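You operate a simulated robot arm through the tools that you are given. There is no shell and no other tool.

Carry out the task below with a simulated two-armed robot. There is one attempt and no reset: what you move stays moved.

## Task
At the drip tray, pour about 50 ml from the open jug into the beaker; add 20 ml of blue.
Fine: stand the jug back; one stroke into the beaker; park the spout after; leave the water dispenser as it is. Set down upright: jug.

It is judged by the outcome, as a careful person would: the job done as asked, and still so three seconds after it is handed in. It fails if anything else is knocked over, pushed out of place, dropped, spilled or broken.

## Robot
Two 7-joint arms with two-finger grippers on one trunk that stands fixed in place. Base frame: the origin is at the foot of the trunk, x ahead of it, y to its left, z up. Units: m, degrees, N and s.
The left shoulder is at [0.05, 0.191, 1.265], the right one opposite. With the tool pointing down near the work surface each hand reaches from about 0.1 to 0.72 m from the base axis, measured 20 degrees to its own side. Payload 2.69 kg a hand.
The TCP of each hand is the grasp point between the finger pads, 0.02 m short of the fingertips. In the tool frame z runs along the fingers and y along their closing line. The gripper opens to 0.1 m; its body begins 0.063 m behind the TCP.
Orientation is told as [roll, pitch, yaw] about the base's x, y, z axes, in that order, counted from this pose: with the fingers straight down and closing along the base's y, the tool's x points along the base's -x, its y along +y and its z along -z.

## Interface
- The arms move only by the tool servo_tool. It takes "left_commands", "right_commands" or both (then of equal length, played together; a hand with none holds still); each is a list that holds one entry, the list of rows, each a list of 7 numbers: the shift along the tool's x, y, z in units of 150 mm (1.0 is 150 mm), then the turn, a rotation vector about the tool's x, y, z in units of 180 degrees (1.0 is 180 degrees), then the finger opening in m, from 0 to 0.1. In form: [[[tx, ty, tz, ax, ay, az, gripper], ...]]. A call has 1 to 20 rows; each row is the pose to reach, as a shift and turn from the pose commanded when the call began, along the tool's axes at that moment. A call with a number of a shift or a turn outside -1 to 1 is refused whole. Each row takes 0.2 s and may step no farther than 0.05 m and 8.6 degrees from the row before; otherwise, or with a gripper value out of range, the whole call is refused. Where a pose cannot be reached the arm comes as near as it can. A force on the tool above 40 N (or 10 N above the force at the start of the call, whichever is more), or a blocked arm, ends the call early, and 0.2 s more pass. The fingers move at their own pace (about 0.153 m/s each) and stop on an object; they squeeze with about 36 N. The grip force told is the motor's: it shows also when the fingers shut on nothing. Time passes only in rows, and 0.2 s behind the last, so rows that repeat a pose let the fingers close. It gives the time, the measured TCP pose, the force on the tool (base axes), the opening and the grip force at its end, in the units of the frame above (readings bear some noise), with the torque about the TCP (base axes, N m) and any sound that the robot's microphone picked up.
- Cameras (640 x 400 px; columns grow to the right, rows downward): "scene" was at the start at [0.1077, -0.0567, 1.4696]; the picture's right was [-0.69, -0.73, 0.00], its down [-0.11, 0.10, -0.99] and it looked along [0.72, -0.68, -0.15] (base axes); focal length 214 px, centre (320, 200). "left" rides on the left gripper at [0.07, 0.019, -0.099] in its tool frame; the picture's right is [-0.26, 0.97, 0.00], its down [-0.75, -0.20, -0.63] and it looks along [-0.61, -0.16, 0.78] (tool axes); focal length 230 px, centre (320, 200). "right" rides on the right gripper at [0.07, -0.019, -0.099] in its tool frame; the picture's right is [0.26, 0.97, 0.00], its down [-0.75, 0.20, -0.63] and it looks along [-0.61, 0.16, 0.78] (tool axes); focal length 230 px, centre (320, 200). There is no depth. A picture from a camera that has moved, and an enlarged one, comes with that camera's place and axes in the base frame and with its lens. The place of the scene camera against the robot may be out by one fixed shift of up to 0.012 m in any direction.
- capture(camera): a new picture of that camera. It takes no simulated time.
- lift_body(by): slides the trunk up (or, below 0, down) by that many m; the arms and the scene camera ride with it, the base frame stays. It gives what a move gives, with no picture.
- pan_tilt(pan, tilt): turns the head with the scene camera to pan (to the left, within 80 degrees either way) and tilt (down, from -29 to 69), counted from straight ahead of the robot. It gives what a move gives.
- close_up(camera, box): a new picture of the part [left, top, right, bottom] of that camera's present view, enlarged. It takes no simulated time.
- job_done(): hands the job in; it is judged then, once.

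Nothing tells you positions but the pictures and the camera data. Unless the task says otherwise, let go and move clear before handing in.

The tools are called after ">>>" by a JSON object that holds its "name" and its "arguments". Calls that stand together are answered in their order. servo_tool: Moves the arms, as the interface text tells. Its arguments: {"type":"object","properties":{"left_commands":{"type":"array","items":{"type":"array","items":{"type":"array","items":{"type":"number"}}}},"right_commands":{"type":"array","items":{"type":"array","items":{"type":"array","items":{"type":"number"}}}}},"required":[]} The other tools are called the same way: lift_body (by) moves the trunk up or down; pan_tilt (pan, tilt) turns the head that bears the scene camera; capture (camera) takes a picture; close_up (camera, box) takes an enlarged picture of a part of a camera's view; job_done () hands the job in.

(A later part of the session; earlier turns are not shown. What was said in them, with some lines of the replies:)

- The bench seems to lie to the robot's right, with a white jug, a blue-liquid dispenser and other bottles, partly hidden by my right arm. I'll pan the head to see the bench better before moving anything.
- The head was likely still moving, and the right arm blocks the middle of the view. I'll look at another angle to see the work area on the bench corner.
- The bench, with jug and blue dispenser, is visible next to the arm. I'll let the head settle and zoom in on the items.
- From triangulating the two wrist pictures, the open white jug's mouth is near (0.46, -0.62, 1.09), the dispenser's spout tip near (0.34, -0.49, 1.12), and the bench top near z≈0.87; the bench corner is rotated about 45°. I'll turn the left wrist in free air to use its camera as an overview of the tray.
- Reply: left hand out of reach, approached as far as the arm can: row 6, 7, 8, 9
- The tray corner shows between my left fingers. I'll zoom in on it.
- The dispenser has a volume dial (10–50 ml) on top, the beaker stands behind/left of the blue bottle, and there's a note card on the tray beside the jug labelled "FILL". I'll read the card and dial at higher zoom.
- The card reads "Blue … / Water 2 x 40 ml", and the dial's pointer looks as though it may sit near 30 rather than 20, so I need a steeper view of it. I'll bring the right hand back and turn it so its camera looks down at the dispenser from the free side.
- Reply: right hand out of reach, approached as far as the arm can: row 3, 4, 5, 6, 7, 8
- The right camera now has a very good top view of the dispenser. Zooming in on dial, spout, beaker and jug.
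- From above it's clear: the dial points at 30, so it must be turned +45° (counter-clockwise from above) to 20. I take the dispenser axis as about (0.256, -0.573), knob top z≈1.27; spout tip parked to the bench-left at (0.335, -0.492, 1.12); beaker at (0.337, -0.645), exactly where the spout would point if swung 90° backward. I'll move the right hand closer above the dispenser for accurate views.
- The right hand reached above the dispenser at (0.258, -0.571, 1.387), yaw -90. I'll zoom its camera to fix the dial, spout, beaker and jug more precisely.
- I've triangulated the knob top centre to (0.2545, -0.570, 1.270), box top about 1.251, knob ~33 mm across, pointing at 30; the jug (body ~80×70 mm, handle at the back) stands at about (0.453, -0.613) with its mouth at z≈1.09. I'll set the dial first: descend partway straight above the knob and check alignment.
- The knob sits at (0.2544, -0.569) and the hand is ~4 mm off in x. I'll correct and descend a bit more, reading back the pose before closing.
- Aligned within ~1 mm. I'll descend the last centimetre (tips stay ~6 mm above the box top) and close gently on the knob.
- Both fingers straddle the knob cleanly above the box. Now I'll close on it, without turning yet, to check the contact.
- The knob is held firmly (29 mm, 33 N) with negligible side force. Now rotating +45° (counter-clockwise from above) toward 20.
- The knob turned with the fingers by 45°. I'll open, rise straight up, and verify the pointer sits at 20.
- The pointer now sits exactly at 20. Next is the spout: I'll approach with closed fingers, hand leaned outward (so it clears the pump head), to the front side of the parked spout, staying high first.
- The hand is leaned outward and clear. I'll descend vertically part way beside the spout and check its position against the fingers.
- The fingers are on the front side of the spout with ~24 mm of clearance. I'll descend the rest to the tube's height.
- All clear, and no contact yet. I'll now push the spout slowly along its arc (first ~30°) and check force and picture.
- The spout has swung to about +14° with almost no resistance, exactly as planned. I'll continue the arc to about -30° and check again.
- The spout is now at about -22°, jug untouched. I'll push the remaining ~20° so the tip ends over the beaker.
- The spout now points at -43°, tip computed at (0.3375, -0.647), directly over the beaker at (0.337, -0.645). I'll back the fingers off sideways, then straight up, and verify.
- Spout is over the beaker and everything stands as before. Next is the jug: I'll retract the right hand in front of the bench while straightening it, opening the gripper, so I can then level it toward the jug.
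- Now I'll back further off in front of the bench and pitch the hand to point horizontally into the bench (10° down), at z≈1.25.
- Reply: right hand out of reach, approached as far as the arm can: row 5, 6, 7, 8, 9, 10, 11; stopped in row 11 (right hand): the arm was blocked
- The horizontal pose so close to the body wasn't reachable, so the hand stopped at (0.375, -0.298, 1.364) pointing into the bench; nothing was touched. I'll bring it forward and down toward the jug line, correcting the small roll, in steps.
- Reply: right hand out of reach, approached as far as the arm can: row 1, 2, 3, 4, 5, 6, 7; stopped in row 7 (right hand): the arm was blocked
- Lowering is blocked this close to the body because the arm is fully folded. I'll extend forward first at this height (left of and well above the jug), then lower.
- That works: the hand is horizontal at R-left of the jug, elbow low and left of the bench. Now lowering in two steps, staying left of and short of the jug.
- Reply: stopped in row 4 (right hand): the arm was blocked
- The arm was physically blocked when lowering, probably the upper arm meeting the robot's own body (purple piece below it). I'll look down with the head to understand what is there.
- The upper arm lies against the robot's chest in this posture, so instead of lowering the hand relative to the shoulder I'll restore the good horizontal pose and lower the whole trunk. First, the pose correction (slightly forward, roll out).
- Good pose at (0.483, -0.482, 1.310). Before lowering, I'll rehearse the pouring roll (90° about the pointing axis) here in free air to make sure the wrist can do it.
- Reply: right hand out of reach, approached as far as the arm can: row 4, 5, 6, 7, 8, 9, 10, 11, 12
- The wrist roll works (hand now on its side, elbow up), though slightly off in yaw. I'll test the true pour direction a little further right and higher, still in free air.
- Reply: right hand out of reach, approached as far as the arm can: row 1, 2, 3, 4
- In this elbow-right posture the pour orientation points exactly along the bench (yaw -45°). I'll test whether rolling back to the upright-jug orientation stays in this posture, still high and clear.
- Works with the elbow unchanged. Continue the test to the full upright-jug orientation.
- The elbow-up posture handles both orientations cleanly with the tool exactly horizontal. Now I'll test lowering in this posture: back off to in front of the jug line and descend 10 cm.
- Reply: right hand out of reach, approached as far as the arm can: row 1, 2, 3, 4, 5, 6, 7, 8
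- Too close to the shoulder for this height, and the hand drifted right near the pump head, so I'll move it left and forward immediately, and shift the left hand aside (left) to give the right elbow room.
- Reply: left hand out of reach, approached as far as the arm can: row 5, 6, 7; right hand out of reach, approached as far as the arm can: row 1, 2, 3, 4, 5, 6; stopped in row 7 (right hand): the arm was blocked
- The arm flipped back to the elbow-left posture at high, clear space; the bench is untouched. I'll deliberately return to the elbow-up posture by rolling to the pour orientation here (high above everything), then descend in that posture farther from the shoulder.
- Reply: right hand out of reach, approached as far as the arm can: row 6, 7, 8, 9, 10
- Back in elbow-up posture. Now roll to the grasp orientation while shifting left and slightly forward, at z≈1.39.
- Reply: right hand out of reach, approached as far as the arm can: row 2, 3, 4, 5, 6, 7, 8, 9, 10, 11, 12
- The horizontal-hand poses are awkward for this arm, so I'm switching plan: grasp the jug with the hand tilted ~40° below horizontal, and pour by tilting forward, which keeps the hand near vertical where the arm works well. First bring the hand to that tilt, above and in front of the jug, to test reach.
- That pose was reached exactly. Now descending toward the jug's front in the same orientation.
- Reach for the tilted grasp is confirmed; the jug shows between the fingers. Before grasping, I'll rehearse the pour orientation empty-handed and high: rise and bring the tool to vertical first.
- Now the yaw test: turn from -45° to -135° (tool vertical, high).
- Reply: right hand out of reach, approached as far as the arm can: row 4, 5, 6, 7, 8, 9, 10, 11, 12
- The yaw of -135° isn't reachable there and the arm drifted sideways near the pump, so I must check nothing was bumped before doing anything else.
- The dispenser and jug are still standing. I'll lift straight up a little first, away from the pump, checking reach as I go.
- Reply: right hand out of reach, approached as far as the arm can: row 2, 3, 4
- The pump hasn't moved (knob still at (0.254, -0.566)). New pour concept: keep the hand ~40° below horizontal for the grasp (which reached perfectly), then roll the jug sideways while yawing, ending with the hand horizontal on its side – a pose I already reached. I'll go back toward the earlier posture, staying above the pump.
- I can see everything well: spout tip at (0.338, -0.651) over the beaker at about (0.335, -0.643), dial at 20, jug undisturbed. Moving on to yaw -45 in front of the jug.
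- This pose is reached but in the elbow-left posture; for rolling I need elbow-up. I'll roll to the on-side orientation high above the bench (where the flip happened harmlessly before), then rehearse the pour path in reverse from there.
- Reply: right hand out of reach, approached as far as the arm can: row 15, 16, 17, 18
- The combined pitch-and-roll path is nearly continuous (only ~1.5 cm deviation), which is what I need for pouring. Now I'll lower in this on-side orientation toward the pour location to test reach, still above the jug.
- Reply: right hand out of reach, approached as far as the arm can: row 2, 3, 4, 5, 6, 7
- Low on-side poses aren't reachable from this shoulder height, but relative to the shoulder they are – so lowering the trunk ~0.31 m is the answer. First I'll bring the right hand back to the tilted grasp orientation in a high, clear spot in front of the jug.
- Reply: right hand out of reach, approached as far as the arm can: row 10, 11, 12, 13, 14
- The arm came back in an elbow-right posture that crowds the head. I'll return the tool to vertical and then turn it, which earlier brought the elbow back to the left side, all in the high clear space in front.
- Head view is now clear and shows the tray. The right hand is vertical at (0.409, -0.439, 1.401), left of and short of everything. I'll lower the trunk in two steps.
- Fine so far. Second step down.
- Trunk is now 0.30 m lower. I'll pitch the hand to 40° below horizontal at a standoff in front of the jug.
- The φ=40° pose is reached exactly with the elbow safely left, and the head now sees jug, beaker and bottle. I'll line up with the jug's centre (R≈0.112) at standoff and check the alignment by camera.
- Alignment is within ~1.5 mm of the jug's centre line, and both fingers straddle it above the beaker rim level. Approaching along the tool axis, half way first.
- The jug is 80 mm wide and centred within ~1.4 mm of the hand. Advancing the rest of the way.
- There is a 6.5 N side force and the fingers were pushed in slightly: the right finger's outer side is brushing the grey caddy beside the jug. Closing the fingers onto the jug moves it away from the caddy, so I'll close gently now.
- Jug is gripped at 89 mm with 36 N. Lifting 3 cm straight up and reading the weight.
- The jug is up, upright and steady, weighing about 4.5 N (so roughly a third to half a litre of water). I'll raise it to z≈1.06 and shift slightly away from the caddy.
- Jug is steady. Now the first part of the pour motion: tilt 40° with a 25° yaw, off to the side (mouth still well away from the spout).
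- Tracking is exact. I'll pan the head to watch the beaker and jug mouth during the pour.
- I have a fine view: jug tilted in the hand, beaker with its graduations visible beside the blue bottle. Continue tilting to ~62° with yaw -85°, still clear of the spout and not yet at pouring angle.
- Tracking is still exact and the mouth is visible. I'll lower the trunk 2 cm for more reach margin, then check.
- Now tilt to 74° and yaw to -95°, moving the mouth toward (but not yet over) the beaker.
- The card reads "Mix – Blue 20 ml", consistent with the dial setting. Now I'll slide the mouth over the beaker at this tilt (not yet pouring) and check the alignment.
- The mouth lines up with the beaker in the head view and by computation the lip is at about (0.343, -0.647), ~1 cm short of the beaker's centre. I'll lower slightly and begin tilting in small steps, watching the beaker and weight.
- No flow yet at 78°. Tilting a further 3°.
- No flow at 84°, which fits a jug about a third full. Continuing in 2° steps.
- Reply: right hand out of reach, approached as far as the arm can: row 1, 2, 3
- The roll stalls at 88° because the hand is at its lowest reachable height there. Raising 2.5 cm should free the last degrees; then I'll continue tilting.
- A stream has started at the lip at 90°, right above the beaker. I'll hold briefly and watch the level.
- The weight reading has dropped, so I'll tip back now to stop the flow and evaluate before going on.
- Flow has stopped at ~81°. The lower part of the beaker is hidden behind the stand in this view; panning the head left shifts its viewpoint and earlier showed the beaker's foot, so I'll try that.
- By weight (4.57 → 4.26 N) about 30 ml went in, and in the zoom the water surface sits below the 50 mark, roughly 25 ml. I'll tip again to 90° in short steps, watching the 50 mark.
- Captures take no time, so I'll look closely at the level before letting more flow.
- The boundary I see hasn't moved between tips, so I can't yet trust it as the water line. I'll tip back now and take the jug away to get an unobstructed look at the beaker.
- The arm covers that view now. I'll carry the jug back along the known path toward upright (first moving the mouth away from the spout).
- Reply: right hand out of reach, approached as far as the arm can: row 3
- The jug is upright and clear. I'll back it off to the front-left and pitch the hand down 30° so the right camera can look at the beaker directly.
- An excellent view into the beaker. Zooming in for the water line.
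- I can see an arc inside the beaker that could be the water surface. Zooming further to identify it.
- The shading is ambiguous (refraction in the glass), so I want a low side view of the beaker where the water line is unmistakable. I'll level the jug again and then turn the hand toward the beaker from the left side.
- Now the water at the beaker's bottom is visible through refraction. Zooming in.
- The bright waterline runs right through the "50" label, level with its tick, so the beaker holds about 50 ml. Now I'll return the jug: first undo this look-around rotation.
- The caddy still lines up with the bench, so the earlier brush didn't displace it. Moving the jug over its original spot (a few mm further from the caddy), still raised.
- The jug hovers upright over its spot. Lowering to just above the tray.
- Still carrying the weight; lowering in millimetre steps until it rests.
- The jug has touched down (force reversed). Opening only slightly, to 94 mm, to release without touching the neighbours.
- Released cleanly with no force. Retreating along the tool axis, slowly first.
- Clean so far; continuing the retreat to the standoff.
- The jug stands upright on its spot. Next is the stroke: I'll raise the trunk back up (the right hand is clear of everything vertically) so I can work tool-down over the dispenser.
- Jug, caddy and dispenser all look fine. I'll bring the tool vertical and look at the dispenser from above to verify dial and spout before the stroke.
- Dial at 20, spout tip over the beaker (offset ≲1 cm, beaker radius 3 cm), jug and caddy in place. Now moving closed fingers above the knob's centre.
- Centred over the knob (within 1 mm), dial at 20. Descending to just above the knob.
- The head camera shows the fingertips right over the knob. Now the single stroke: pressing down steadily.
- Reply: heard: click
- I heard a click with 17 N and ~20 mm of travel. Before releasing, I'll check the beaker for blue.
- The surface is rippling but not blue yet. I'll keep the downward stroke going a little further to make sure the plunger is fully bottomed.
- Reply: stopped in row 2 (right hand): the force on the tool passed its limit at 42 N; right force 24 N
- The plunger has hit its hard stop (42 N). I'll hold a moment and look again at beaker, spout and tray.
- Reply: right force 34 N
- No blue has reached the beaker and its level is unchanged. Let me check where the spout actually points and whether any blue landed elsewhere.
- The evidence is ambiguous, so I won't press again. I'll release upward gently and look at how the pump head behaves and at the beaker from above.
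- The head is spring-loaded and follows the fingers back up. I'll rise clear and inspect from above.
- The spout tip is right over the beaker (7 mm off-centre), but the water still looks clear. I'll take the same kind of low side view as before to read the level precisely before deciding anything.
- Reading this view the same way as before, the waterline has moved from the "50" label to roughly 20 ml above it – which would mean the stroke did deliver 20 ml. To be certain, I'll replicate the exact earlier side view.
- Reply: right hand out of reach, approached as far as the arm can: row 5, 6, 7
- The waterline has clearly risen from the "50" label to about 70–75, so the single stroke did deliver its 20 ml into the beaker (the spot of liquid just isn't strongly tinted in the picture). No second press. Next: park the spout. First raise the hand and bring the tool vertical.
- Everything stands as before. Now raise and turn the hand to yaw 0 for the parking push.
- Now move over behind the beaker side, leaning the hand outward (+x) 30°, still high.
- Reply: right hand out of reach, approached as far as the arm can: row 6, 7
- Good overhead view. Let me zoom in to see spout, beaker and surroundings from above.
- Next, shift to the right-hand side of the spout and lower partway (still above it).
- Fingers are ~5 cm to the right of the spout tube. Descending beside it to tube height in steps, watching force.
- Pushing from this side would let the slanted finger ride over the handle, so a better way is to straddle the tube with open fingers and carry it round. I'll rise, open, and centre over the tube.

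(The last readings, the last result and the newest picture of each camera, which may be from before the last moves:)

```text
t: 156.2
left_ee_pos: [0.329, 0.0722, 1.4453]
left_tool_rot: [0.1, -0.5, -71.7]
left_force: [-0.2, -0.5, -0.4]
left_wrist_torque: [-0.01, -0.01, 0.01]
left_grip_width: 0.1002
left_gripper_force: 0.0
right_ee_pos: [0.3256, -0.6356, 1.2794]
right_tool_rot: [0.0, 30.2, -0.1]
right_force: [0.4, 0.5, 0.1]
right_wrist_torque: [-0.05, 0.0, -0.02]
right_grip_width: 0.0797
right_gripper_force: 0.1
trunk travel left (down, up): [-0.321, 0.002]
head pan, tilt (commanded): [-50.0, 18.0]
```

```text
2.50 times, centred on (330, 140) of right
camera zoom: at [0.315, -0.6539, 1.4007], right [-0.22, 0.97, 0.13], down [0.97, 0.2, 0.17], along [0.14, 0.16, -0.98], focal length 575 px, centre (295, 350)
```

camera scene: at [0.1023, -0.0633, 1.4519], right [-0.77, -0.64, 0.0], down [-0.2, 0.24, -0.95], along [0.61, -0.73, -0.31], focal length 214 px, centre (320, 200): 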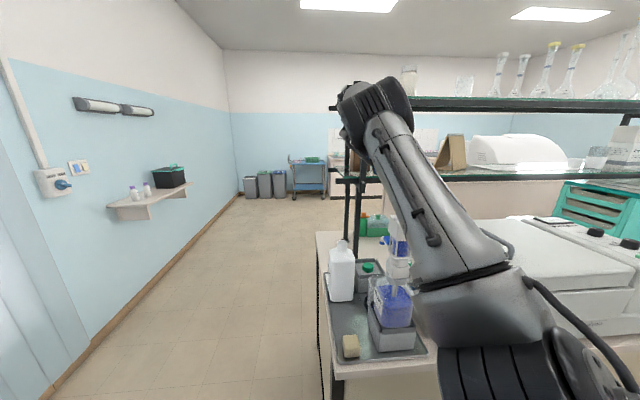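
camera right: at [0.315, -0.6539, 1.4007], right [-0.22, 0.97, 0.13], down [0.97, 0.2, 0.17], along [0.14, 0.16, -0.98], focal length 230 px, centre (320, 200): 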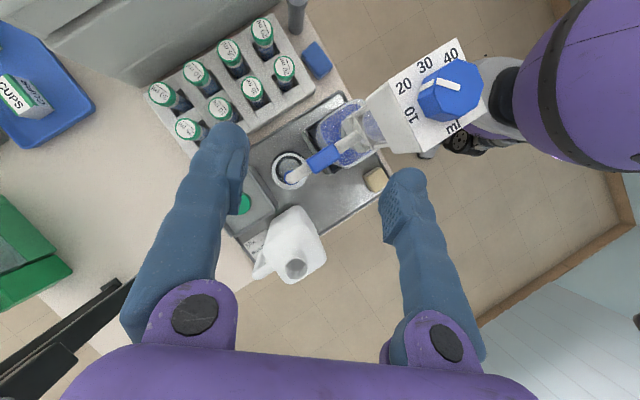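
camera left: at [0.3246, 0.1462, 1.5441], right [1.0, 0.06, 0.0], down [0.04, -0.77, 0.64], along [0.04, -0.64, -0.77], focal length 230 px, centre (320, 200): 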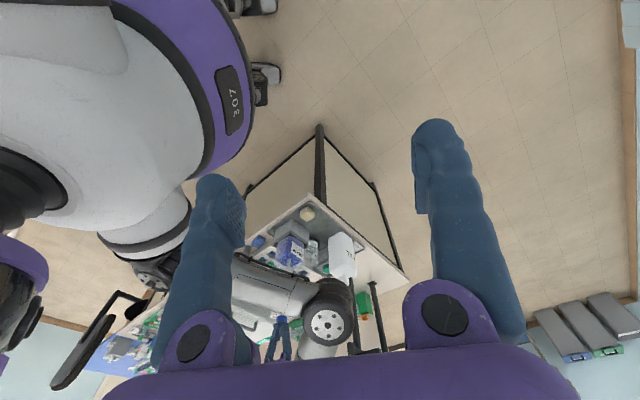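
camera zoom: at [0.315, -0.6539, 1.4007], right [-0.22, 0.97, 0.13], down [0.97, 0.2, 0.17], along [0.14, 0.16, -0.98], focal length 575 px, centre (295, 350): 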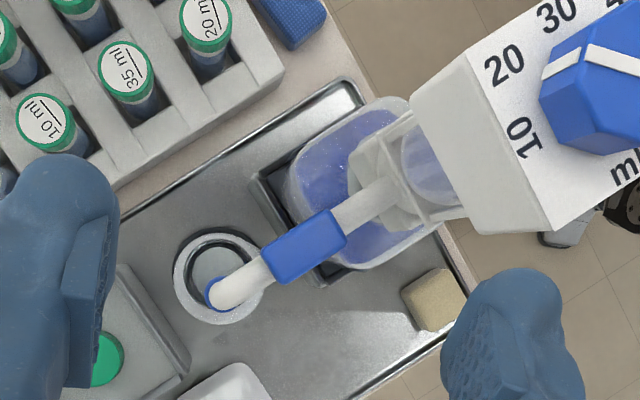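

Excellent overhead view with the spout tip inside the beaker's circle. Zooming into the beaker once more to check its contents.

>>> {"name": "close_up", "arguments": {"camera": "right", "box": [262, 140, 322, 200]}}

>>> {"name": "close_up", "arguments": {"camera": "left", "box": [295, 230, 335, 270]}}

```text
6.67 times, centred on (292, 170) of right
camera zoom: at [0.315, -0.6539, 1.4007], right [-0.22, 0.97, 0.13], down [0.97, 0.2, 0.17], along [0.14, 0.16, -0.98], focal length 1534 px, centre (507, 400)
```

zoom: 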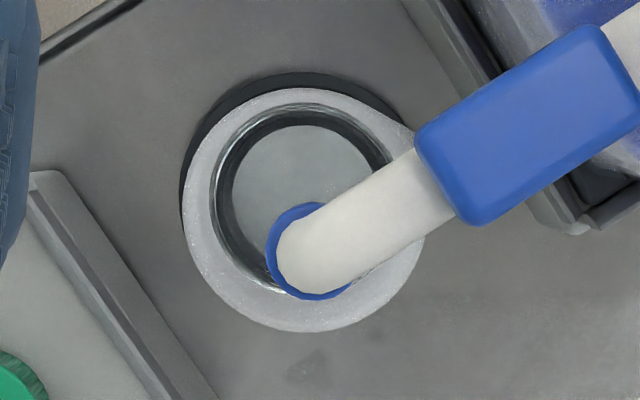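

```text
10.00 times, centred on (315, 250) of left
camera zoom: at [0.3251, 0.1441, 1.5439], right [1.0, 0.06, 0.0], down [0.04, -0.77, 0.64], along [0.04, -0.63, -0.77], focal length 2301 px, centre (370, -300)
```

zoom: 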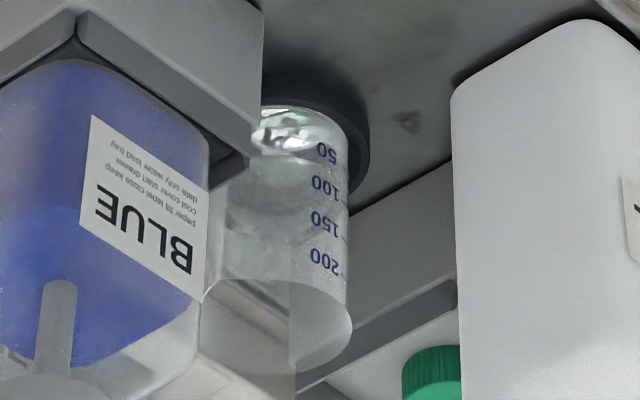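

I'm satisfied the stroke went in (hard stop reached at the 20 setting, surface rippled, level now above the 50 mark). Now descend with the fingers straddling the spout tube, part way first.

>>> {"name": "servo_tool", "arguments": {"right_commands": [[[-0.1, 0, 0.16, 0, 0, 0, 0.08], [-0.2, 0, 0.32, 0, 0, 0, 0.08], [-0.3, -0.003, 0.48, 0, 0, 0, 0.08], [-0.3, -0.003, 0.48, 0, 0, 0, 0.08]]]}}

>>> {"name": "capture", "arguments": {"camera": "right"}}

>>> {"name": "close_up", "arguments": {"camera": "right", "box": [200, 80, 440, 240]}}

```text
t: 157.2
left_ee_pos: [0.3301, 0.0726, 1.4462]
left_tool_rot: [0.0, -0.5, -71.7]
left_force: [-0.7, 0.2, 0.1]
left_wrist_torque: [-0.01, -0.05, -0.04]
left_grip_width: 0.0999
left_gripper_force: 0.1
right_ee_pos: [0.3282, -0.635, 1.1944]
right_tool_rot: [0.0, 30.2, -0.2]
right_force: [0.3, -0.3, 0.1]
right_wrist_torque: [0.03, -0.02, 0.01]
right_grip_width: 0.0803
right_gripper_force: 0.1
trunk travel left (down, up): [-0.321, 0.002]
head pan, tilt (commanded): [-50.0, 18.0]
```

```text
taken
camera right: at [0.317, -0.6534, 1.3162], right [-0.22, 0.97, 0.13], down [0.97, 0.2, 0.17], along [0.14, 0.16, -0.98], focal length 230 px, centre (320, 200)
```

right: 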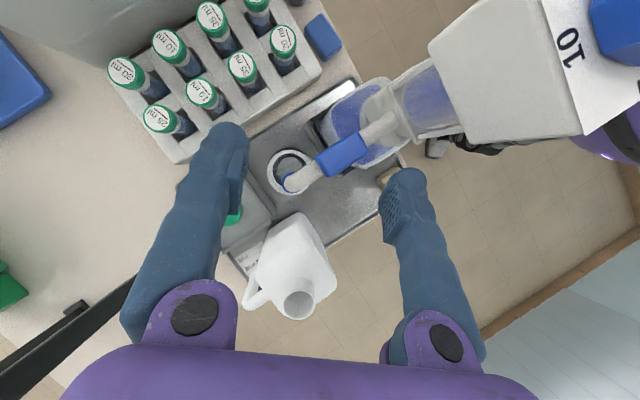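

```text
2.50 times, centred on (320, 160) of right
camera zoom: at [0.317, -0.6534, 1.3162], right [-0.22, 0.97, 0.13], down [0.97, 0.2, 0.17], along [0.14, 0.16, -0.98], focal length 575 px, centre (320, 300)
```

zoom: 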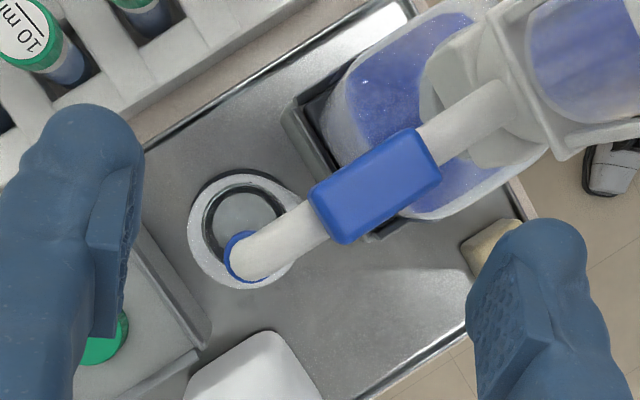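

The tube lies neatly between the fingers. Descending the last 4.5 cm.

>>> {"name": "servo_tool", "arguments": {"right_commands": [[[-0.055, 0, 0.081, 0, 0, 0, 0.08], [-0.109, 0, 0.163, 0, 0, 0, 0.08], [-0.164, 0, 0.244, 0, 0, 0, 0.08], [-0.164, 0, 0.244, 0, 0, 0, 0.08]]]}}

>>> {"name": "capture", "arguments": {"camera": "right"}}

>>> {"name": "close_up", "arguments": {"camera": "right", "box": [200, 80, 440, 240]}}

```text
t: 158.2
left_ee_pos: [0.3295, 0.0722, 1.4453]
left_tool_rot: [0.1, -0.5, -71.7]
left_force: [0.2, 0.0, -0.7]
left_wrist_torque: [-0.02, 0.01, -0.04]
left_grip_width: 0.1
left_gripper_force: 0.0
right_ee_pos: [0.3304, -0.6338, 1.1515]
right_tool_rot: [-0.1, 30.2, -0.2]
right_force: [0.3, -0.3, -0.4]
right_wrist_torque: [-0.01, -0.02, -0.03]
right_grip_width: 0.0801
right_gripper_force: 0.0
trunk travel left (down, up): [-0.321, 0.002]
head pan, tilt (commanded): [-50.0, 18.0]
```

```text
taken
camera right: at [0.3195, -0.653, 1.2726], right [-0.22, 0.97, 0.13], down [0.97, 0.2, 0.17], along [0.14, 0.16, -0.98], focal length 230 px, centre (320, 200)
```

right: 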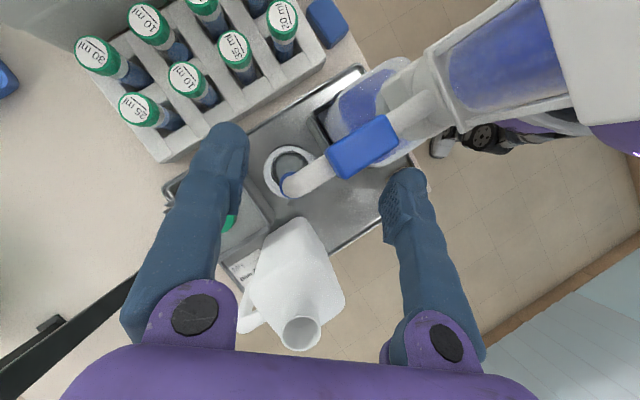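

```text
2.50 times, centred on (320, 160) of right
camera zoom: at [0.3195, -0.653, 1.2726], right [-0.22, 0.97, 0.13], down [0.97, 0.2, 0.17], along [0.14, 0.16, -0.98], focal length 575 px, centre (320, 300)
```

zoom: 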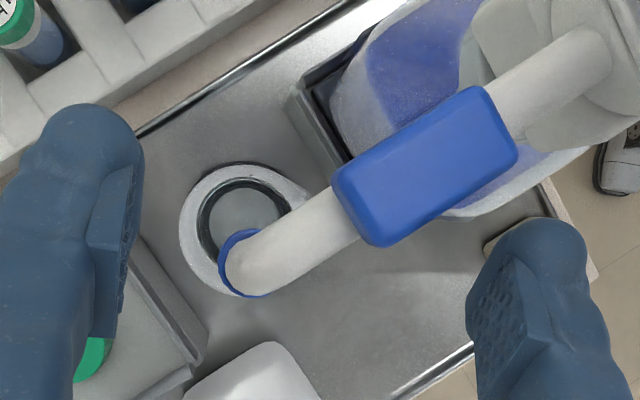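

Straddled at tube height with no contact. Carrying the spout around, first half of the arc.

>>> {"name": "servo_tool", "arguments": {"right_commands": [[[0, 0.1, 0, 0, 0, 0, 0.08], [-0.04, 0.19, -0.025, 0, 0, 0, 0.08], [-0.085, 0.28, -0.05, 0, 0, 0, 0.08], [-0.128, 0.375, -0.074, 0, 0, 0, 0.08], [-0.14, 0.46, -0.082, 0, 0, 0, 0.08], [-0.152, 0.545, -0.088, 0, 0, 0, 0.08], [-0.162, 0.632, -0.094, 0, 0, 0, 0.08], [-0.162, 0.632, -0.094, 0, 0, 0, 0.08]]]}}

>>> {"name": "capture", "arguments": {"camera": "right"}}

```text
t: 160.1
left_ee_pos: [0.3298, 0.0723, 1.4462]
left_tool_rot: [0.1, -0.5, -71.7]
left_force: [0.6, -0.6, -0.2]
left_wrist_torque: [-0.01, 0.02, -0.06]
left_grip_width: 0.1
left_gripper_force: 0.0
right_ee_pos: [0.3578, -0.5415, 1.1498]
right_tool_rot: [0.0, 30.2, -0.2]
right_force: [-0.4, 0.0, 0.7]
right_wrist_torque: [0.0, 0.02, 0.01]
right_grip_width: 0.0802
right_gripper_force: 0.0
trunk travel left (down, up): [-0.321, 0.002]
head pan, tilt (commanded): [-50.0, 18.0]
```

```text
taken
camera right: at [0.348, -0.5599, 1.2721], right [-0.22, 0.97, 0.13], down [0.97, 0.2, 0.17], along [0.14, 0.16, -0.98], focal length 230 px, centre (320, 200)
```

right: 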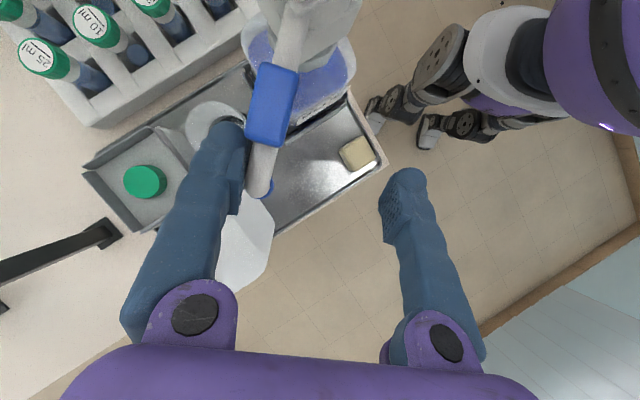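

The spout is at 0°, exactly on plan. Continuing to about +35°, then I'll fine-tune to the parked direction (+46.5°).

>>> {"name": "servo_tool", "arguments": {"right_commands": [[[0.01, 0.07, 0.006, 0, 0, 0, 0.08], [0.02, 0.14, 0.012, 0, 0, 0, 0.08], [0.031, 0.206, 0.018, 0, 0, 0, 0.08], [0.055, 0.243, 0.032, 0, 0, 0, 0.08], [0.079, 0.28, 0.046, 0, 0, 0, 0.08], [0.103, 0.317, 0.059, 0, 0, 0, 0.08], [0.103, 0.317, 0.059, 0, 0, 0, 0.08]]]}}

>>> {"name": "capture", "arguments": {"camera": "right"}}

```text
t: 161.7
left_ee_pos: [0.3295, 0.0723, 1.4471]
left_tool_rot: [0.0, -0.5, -71.8]
left_force: [0.4, -0.7, -0.7]
left_wrist_torque: [0.0, 0.0, 0.03]
left_grip_width: 0.1
left_gripper_force: 0.1
right_ee_pos: [0.3414, -0.494, 1.1529]
right_tool_rot: [-0.1, 30.3, -0.2]
right_force: [-0.6, 0.5, -0.8]
right_wrist_torque: [-0.02, 0.01, -0.02]
right_grip_width: 0.08
right_gripper_force: 0.0
trunk travel left (down, up): [-0.321, 0.002]
head pan, tilt (commanded): [-50.0, 18.0]
```

```text
taken
camera right: at [0.3307, -0.5115, 1.2725], right [-0.22, 0.97, 0.13], down [0.97, 0.2, 0.17], along [0.13, 0.16, -0.98], focal length 230 px, centre (320, 200)
```

right: 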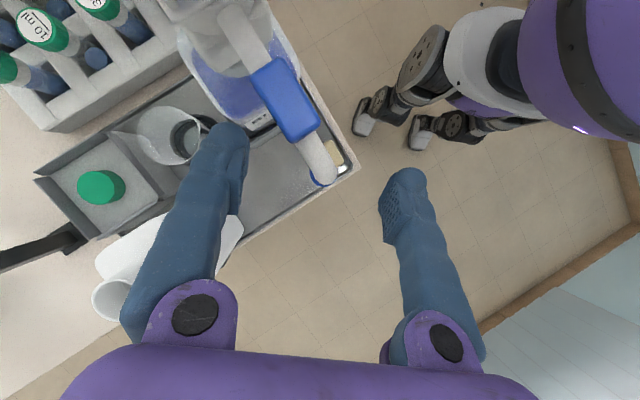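

The spout has settled at ~45.4° – the parked direction it had at the start (45±1.5°), with the fingers not touching it. Rising straight up, clear of it.

>>> {"name": "servo_tool", "arguments": {"right_commands": [[[0.087, 0.02, -0.15, 0, 0, 0, 0.08], [0.173, 0.02, -0.3, 0, 0, 0, 0.08], [0.26, 0.02, -0.45, 0, 0, 0, 0.08], [0.347, 0.02, -0.6, 0, 0, 0, 0.08], [0.433, 0.02, -0.751, 0, 0, 0, 0.08], [0.433, 0.02, -0.751, 0, 0, 0, 0.08]]]}}

>>> {"name": "capture", "arguments": {"camera": "right"}}

>>> {"name": "close_up", "arguments": {"camera": "right", "box": [180, 20, 400, 200]}}

```text
t: 163.1
left_ee_pos: [0.3285, 0.0722, 1.4464]
left_tool_rot: [0.1, -0.5, -71.7]
left_force: [0.6, 0.8, 0.2]
left_wrist_torque: [-0.01, 0.04, -0.02]
left_grip_width: 0.1
left_gripper_force: 0.0
right_ee_pos: [0.3447, -0.4881, 1.2819]
right_tool_rot: [0.0, 30.1, -0.2]
right_force: [0.4, -0.8, 0.1]
right_wrist_torque: [0.01, 0.02, -0.02]
right_grip_width: 0.08
right_gripper_force: 0.0
trunk travel left (down, up): [-0.321, 0.002]
head pan, tilt (commanded): [-50.0, 18.0]
```

```text
taken
camera right: at [0.3345, -0.5077, 1.4025], right [-0.22, 0.97, 0.13], down [0.97, 0.2, 0.17], along [0.13, 0.16, -0.98], focal length 230 px, centre (320, 200)
```

right: 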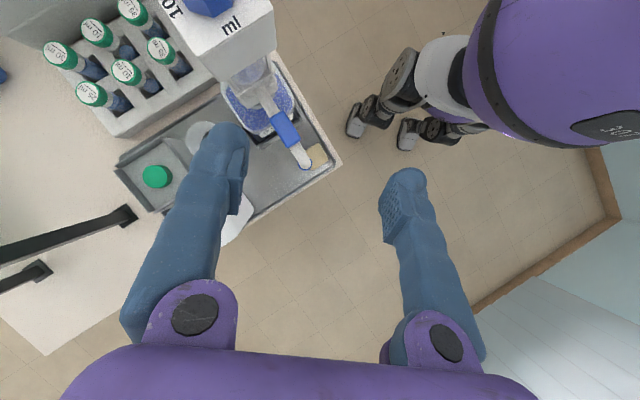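

```text
2.22 times, centred on (290, 110) of right
camera zoom: at [0.3345, -0.5077, 1.4025], right [-0.22, 0.97, 0.13], down [0.97, 0.2, 0.17], along [0.13, 0.16, -0.98], focal length 511 px, centre (387, 400)
```

zoom: 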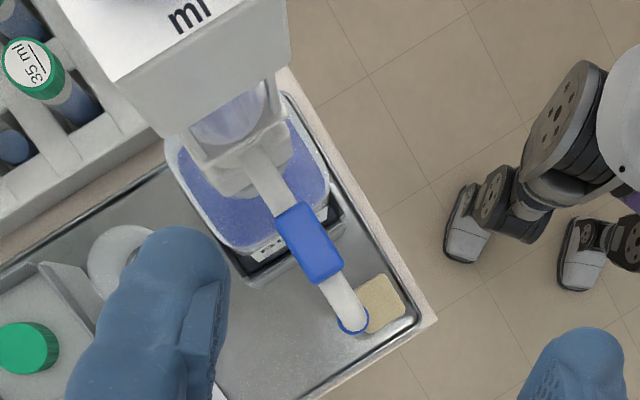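

The spout tip is back at (0.334, -0.490), its original parked place. Re-computing both side views against the 50 label gives about 50 ml before and 70 ml after the stroke, so the 20 ml went in. I'll move the right hand well clear and do a final check.

>>> {"name": "servo_tool", "arguments": {"right_commands": [[[0.076, 0.1, -0.11, 0, -0.0278, 0, 0.08], [0.153, 0.2, -0.22, 0, -0.0556, 0, 0.08], [0.229, 0.3, -0.33, 0, -0.0833, 0, 0.08], [0.305, 0.4, -0.44, 0, -0.1111, 0, 0.08], [0.382, 0.5, -0.55, 0, -0.1389, 0, 0.08], [0.458, 0.6, -0.66, 0, -0.1667, 0, 0.08], [0.458, 0.6, -0.66, 0, -0.1667, 0, 0.08]]]}}

>>> {"name": "pan_tilt", "arguments": {"pan": -45, "tilt": 25}}

>>> {"name": "capture", "arguments": {"camera": "scene"}}

>>> {"name": "capture", "arguments": {"camera": "left"}}

>>> {"name": "capture", "arguments": {"camera": "right"}}

```text
t: 164.7
left_ee_pos: [0.3318, 0.0719, 1.4461]
left_tool_rot: [0.2, -0.5, -71.7]
left_force: [-1.0, -0.3, -0.2]
left_wrist_torque: [0.02, 0.04, 0.05]
left_grip_width: 0.0999
left_gripper_force: 0.1
right_ee_pos: [0.3203, -0.4304, 1.3971]
right_tool_rot: [0.0, 0.2, 0.0]
right_force: [-0.2, 0.4, -0.8]
right_wrist_torque: [0.03, -0.01, -0.01]
right_grip_width: 0.0799
right_gripper_force: 0.2
right hand out of reach, approached as far as the arm can: row 5, 6, 7
trunk travel left (down, up): [-0.321, 0.002]
head pan, tilt (commanded): [-50.0, 18.0]
```

```text
t: 165.3
left_ee_pos: [0.3293, 0.0717, 1.4456]
left_tool_rot: [0.2, -0.5, -71.6]
left_force: [-0.6, 0.6, -0.6]
left_wrist_torque: [-0.03, -0.04, -0.02]
left_grip_width: 0.0998
left_gripper_force: 0.1
right_ee_pos: [0.3197, -0.429, 1.3978]
right_tool_rot: [0.1, 0.3, -0.2]
right_force: [-0.7, 0.8, 0.1]
right_wrist_torque: [0.02, -0.01, 0.01]
right_grip_width: 0.08
right_gripper_force: 0.1
trunk travel left (down, up): [-0.321, 0.002]
head pan, tilt (commanded): [-45.0, 25.0]
```

```text
taken
camera scene: at [0.1053, -0.0581, 1.4407], right [-0.71, -0.71, 0.0], down [-0.3, 0.3, -0.91], along [0.64, -0.64, -0.42], focal length 214 px, centre (320, 200)
```

scene: 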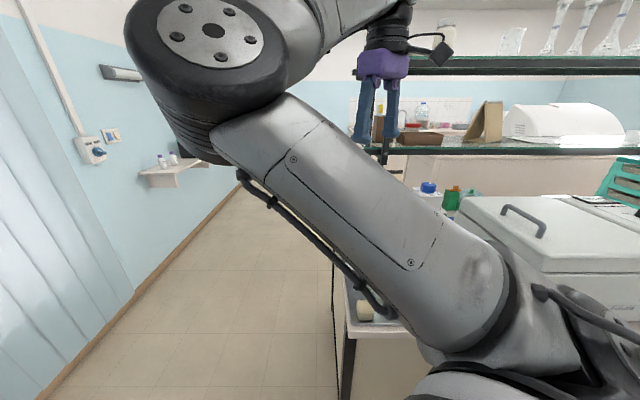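

```text
taken
camera left: at [0.3251, 0.1446, 1.5439], right [1.0, 0.06, 0.0], down [0.04, -0.77, 0.64], along [0.04, -0.64, -0.77], focal length 230 px, centre (320, 200)
```

left: 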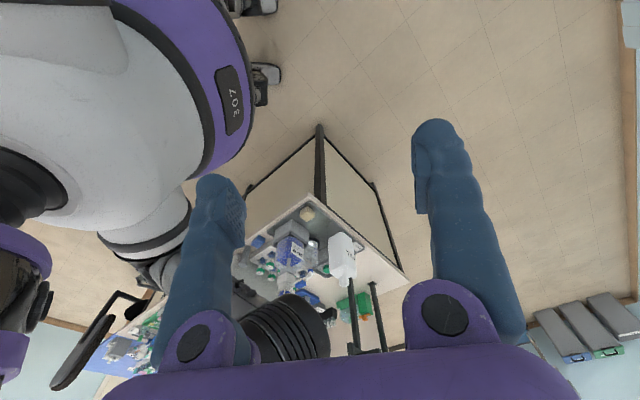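

```text
taken
camera right: at [0.2507, -0.4472, 1.4979], right [-0.26, 0.97, 0.0], down [0.75, 0.2, 0.63], along [0.61, 0.16, -0.78], focal length 230 px, centre (320, 200)
```

right: 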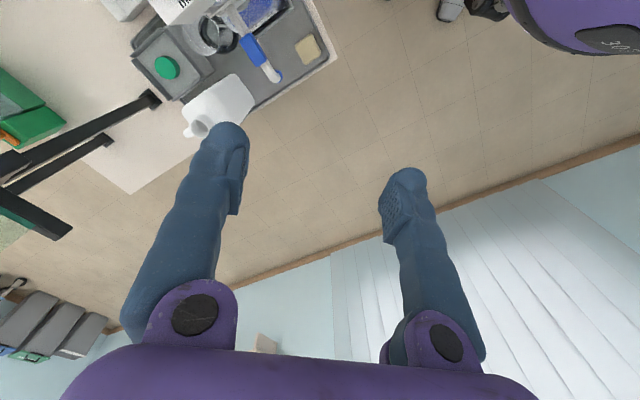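

Compare with the very first view: zooming for a final check of jug, caddy, spout, beaker and sponge.

>>> {"name": "close_up", "arguments": {"camera": "right", "box": [110, 0, 350, 150]}}

>>> {"name": "close_up", "arguments": {"camera": "left", "box": [240, 190, 380, 330]}}

>>> {"name": "close_up", "arguments": {"camera": "left", "box": [295, 225, 345, 275]}}

```text
2.67 times, centred on (230, 75) of right
camera zoom: at [0.2507, -0.4472, 1.4979], right [-0.26, 0.97, 0.0], down [0.75, 0.2, 0.63], along [0.61, 0.16, -0.78], focal length 614 px, centre (560, 533)
```

zoom: 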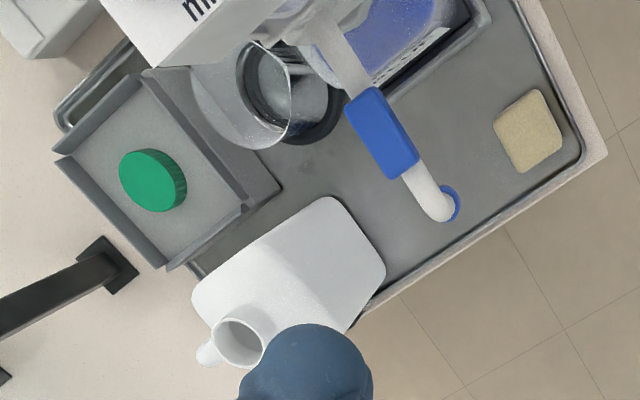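

```text
2.86 times, centred on (310, 260) of left
camera zoom: at [0.3251, 0.1446, 1.5439], right [1.0, 0.06, 0.0], down [0.04, -0.77, 0.64], along [0.04, -0.64, -0.77], focal length 657 px, centre (349, 29)
```

zoom: 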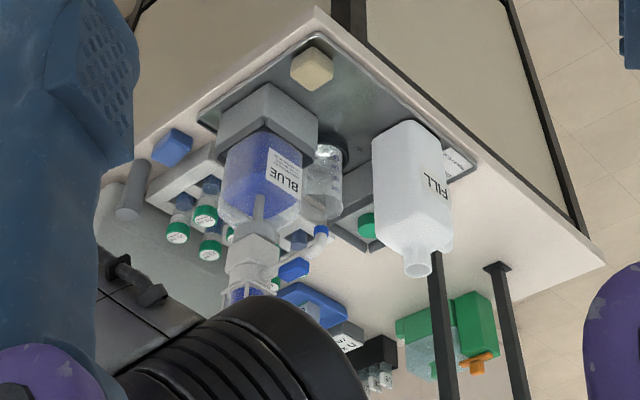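

```text
8.00 times, centred on (320, 250) of left
camera zoom: at [0.3251, 0.1446, 1.5439], right [1.0, 0.06, 0.0], down [0.04, -0.77, 0.64], along [0.04, -0.64, -0.77], focal length 1841 px, centre (320, -200)
```

zoom: 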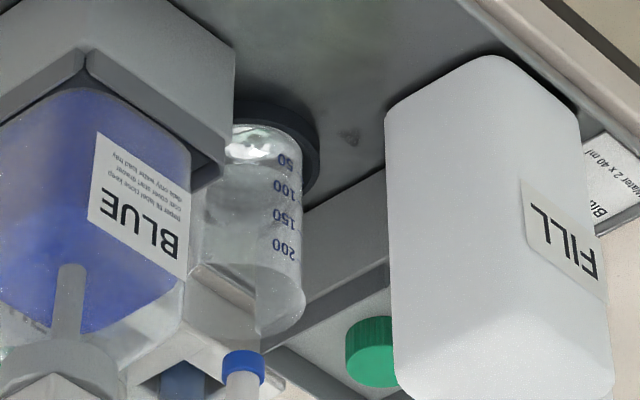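

I'm handing in now. The jug is upright on its spot, the spout is parked at its starting angle and the arms are clear.

- **Jug pour:** the waterline sat on the beaker's 50 ml mark.
- **Blue:** I turned the dispenser dial from 30 to 20 and gave one full stroke. The level then rose to about 70 ml. The liquid does not look blue in the pictures, so I am relying on the level rise.
- **Left as is:** I did not touch the water dispenser. The caddy, sponge and rack are where they were, apart from one finger brushing the caddy or beaker while I gripped the jug. The beaker may have shifted a few millimetres.
- **Drips:** there are one or two small spots on the drip tray, probably from the jug's lip.

>>> {"name": "job_done", "arguments": {}}

```text
The job is handed in.
```

I handed the job in. The beaker should hold about 70 ml: 50 ml from the open jug and 20 ml from the blue dispenser. One thing I couldn't confirm is the colour, because the liquid still looks clear in every picture.

- **Jug:** I poured until the waterline sat on the beaker's 50 ml mark. The jug is back upright, within about 5 mm of where it stood.
- **Blue:** The dispenser was set to 30 ml, so I turned the dial to 20 and gave one full stroke into the beaker. The level then rose by about 20 ml, which is why I count the dose as delivered. I left the dial at 20.
- **Spout:** It is parked at the angle it had at the start.
- **Water dispenser:** I did not touch it.

There were two small blemishes:

- **Drips:** One or two small wet spots are on the drip tray beside the beaker, probably from the jug's lip.
- **Brush contact:** One finger pressed lightly against something to the jug's right, probably the caddy or the beaker, while I was gripping it. The caddy still lines up with the bench. The beaker may have shifted a few millimetres.
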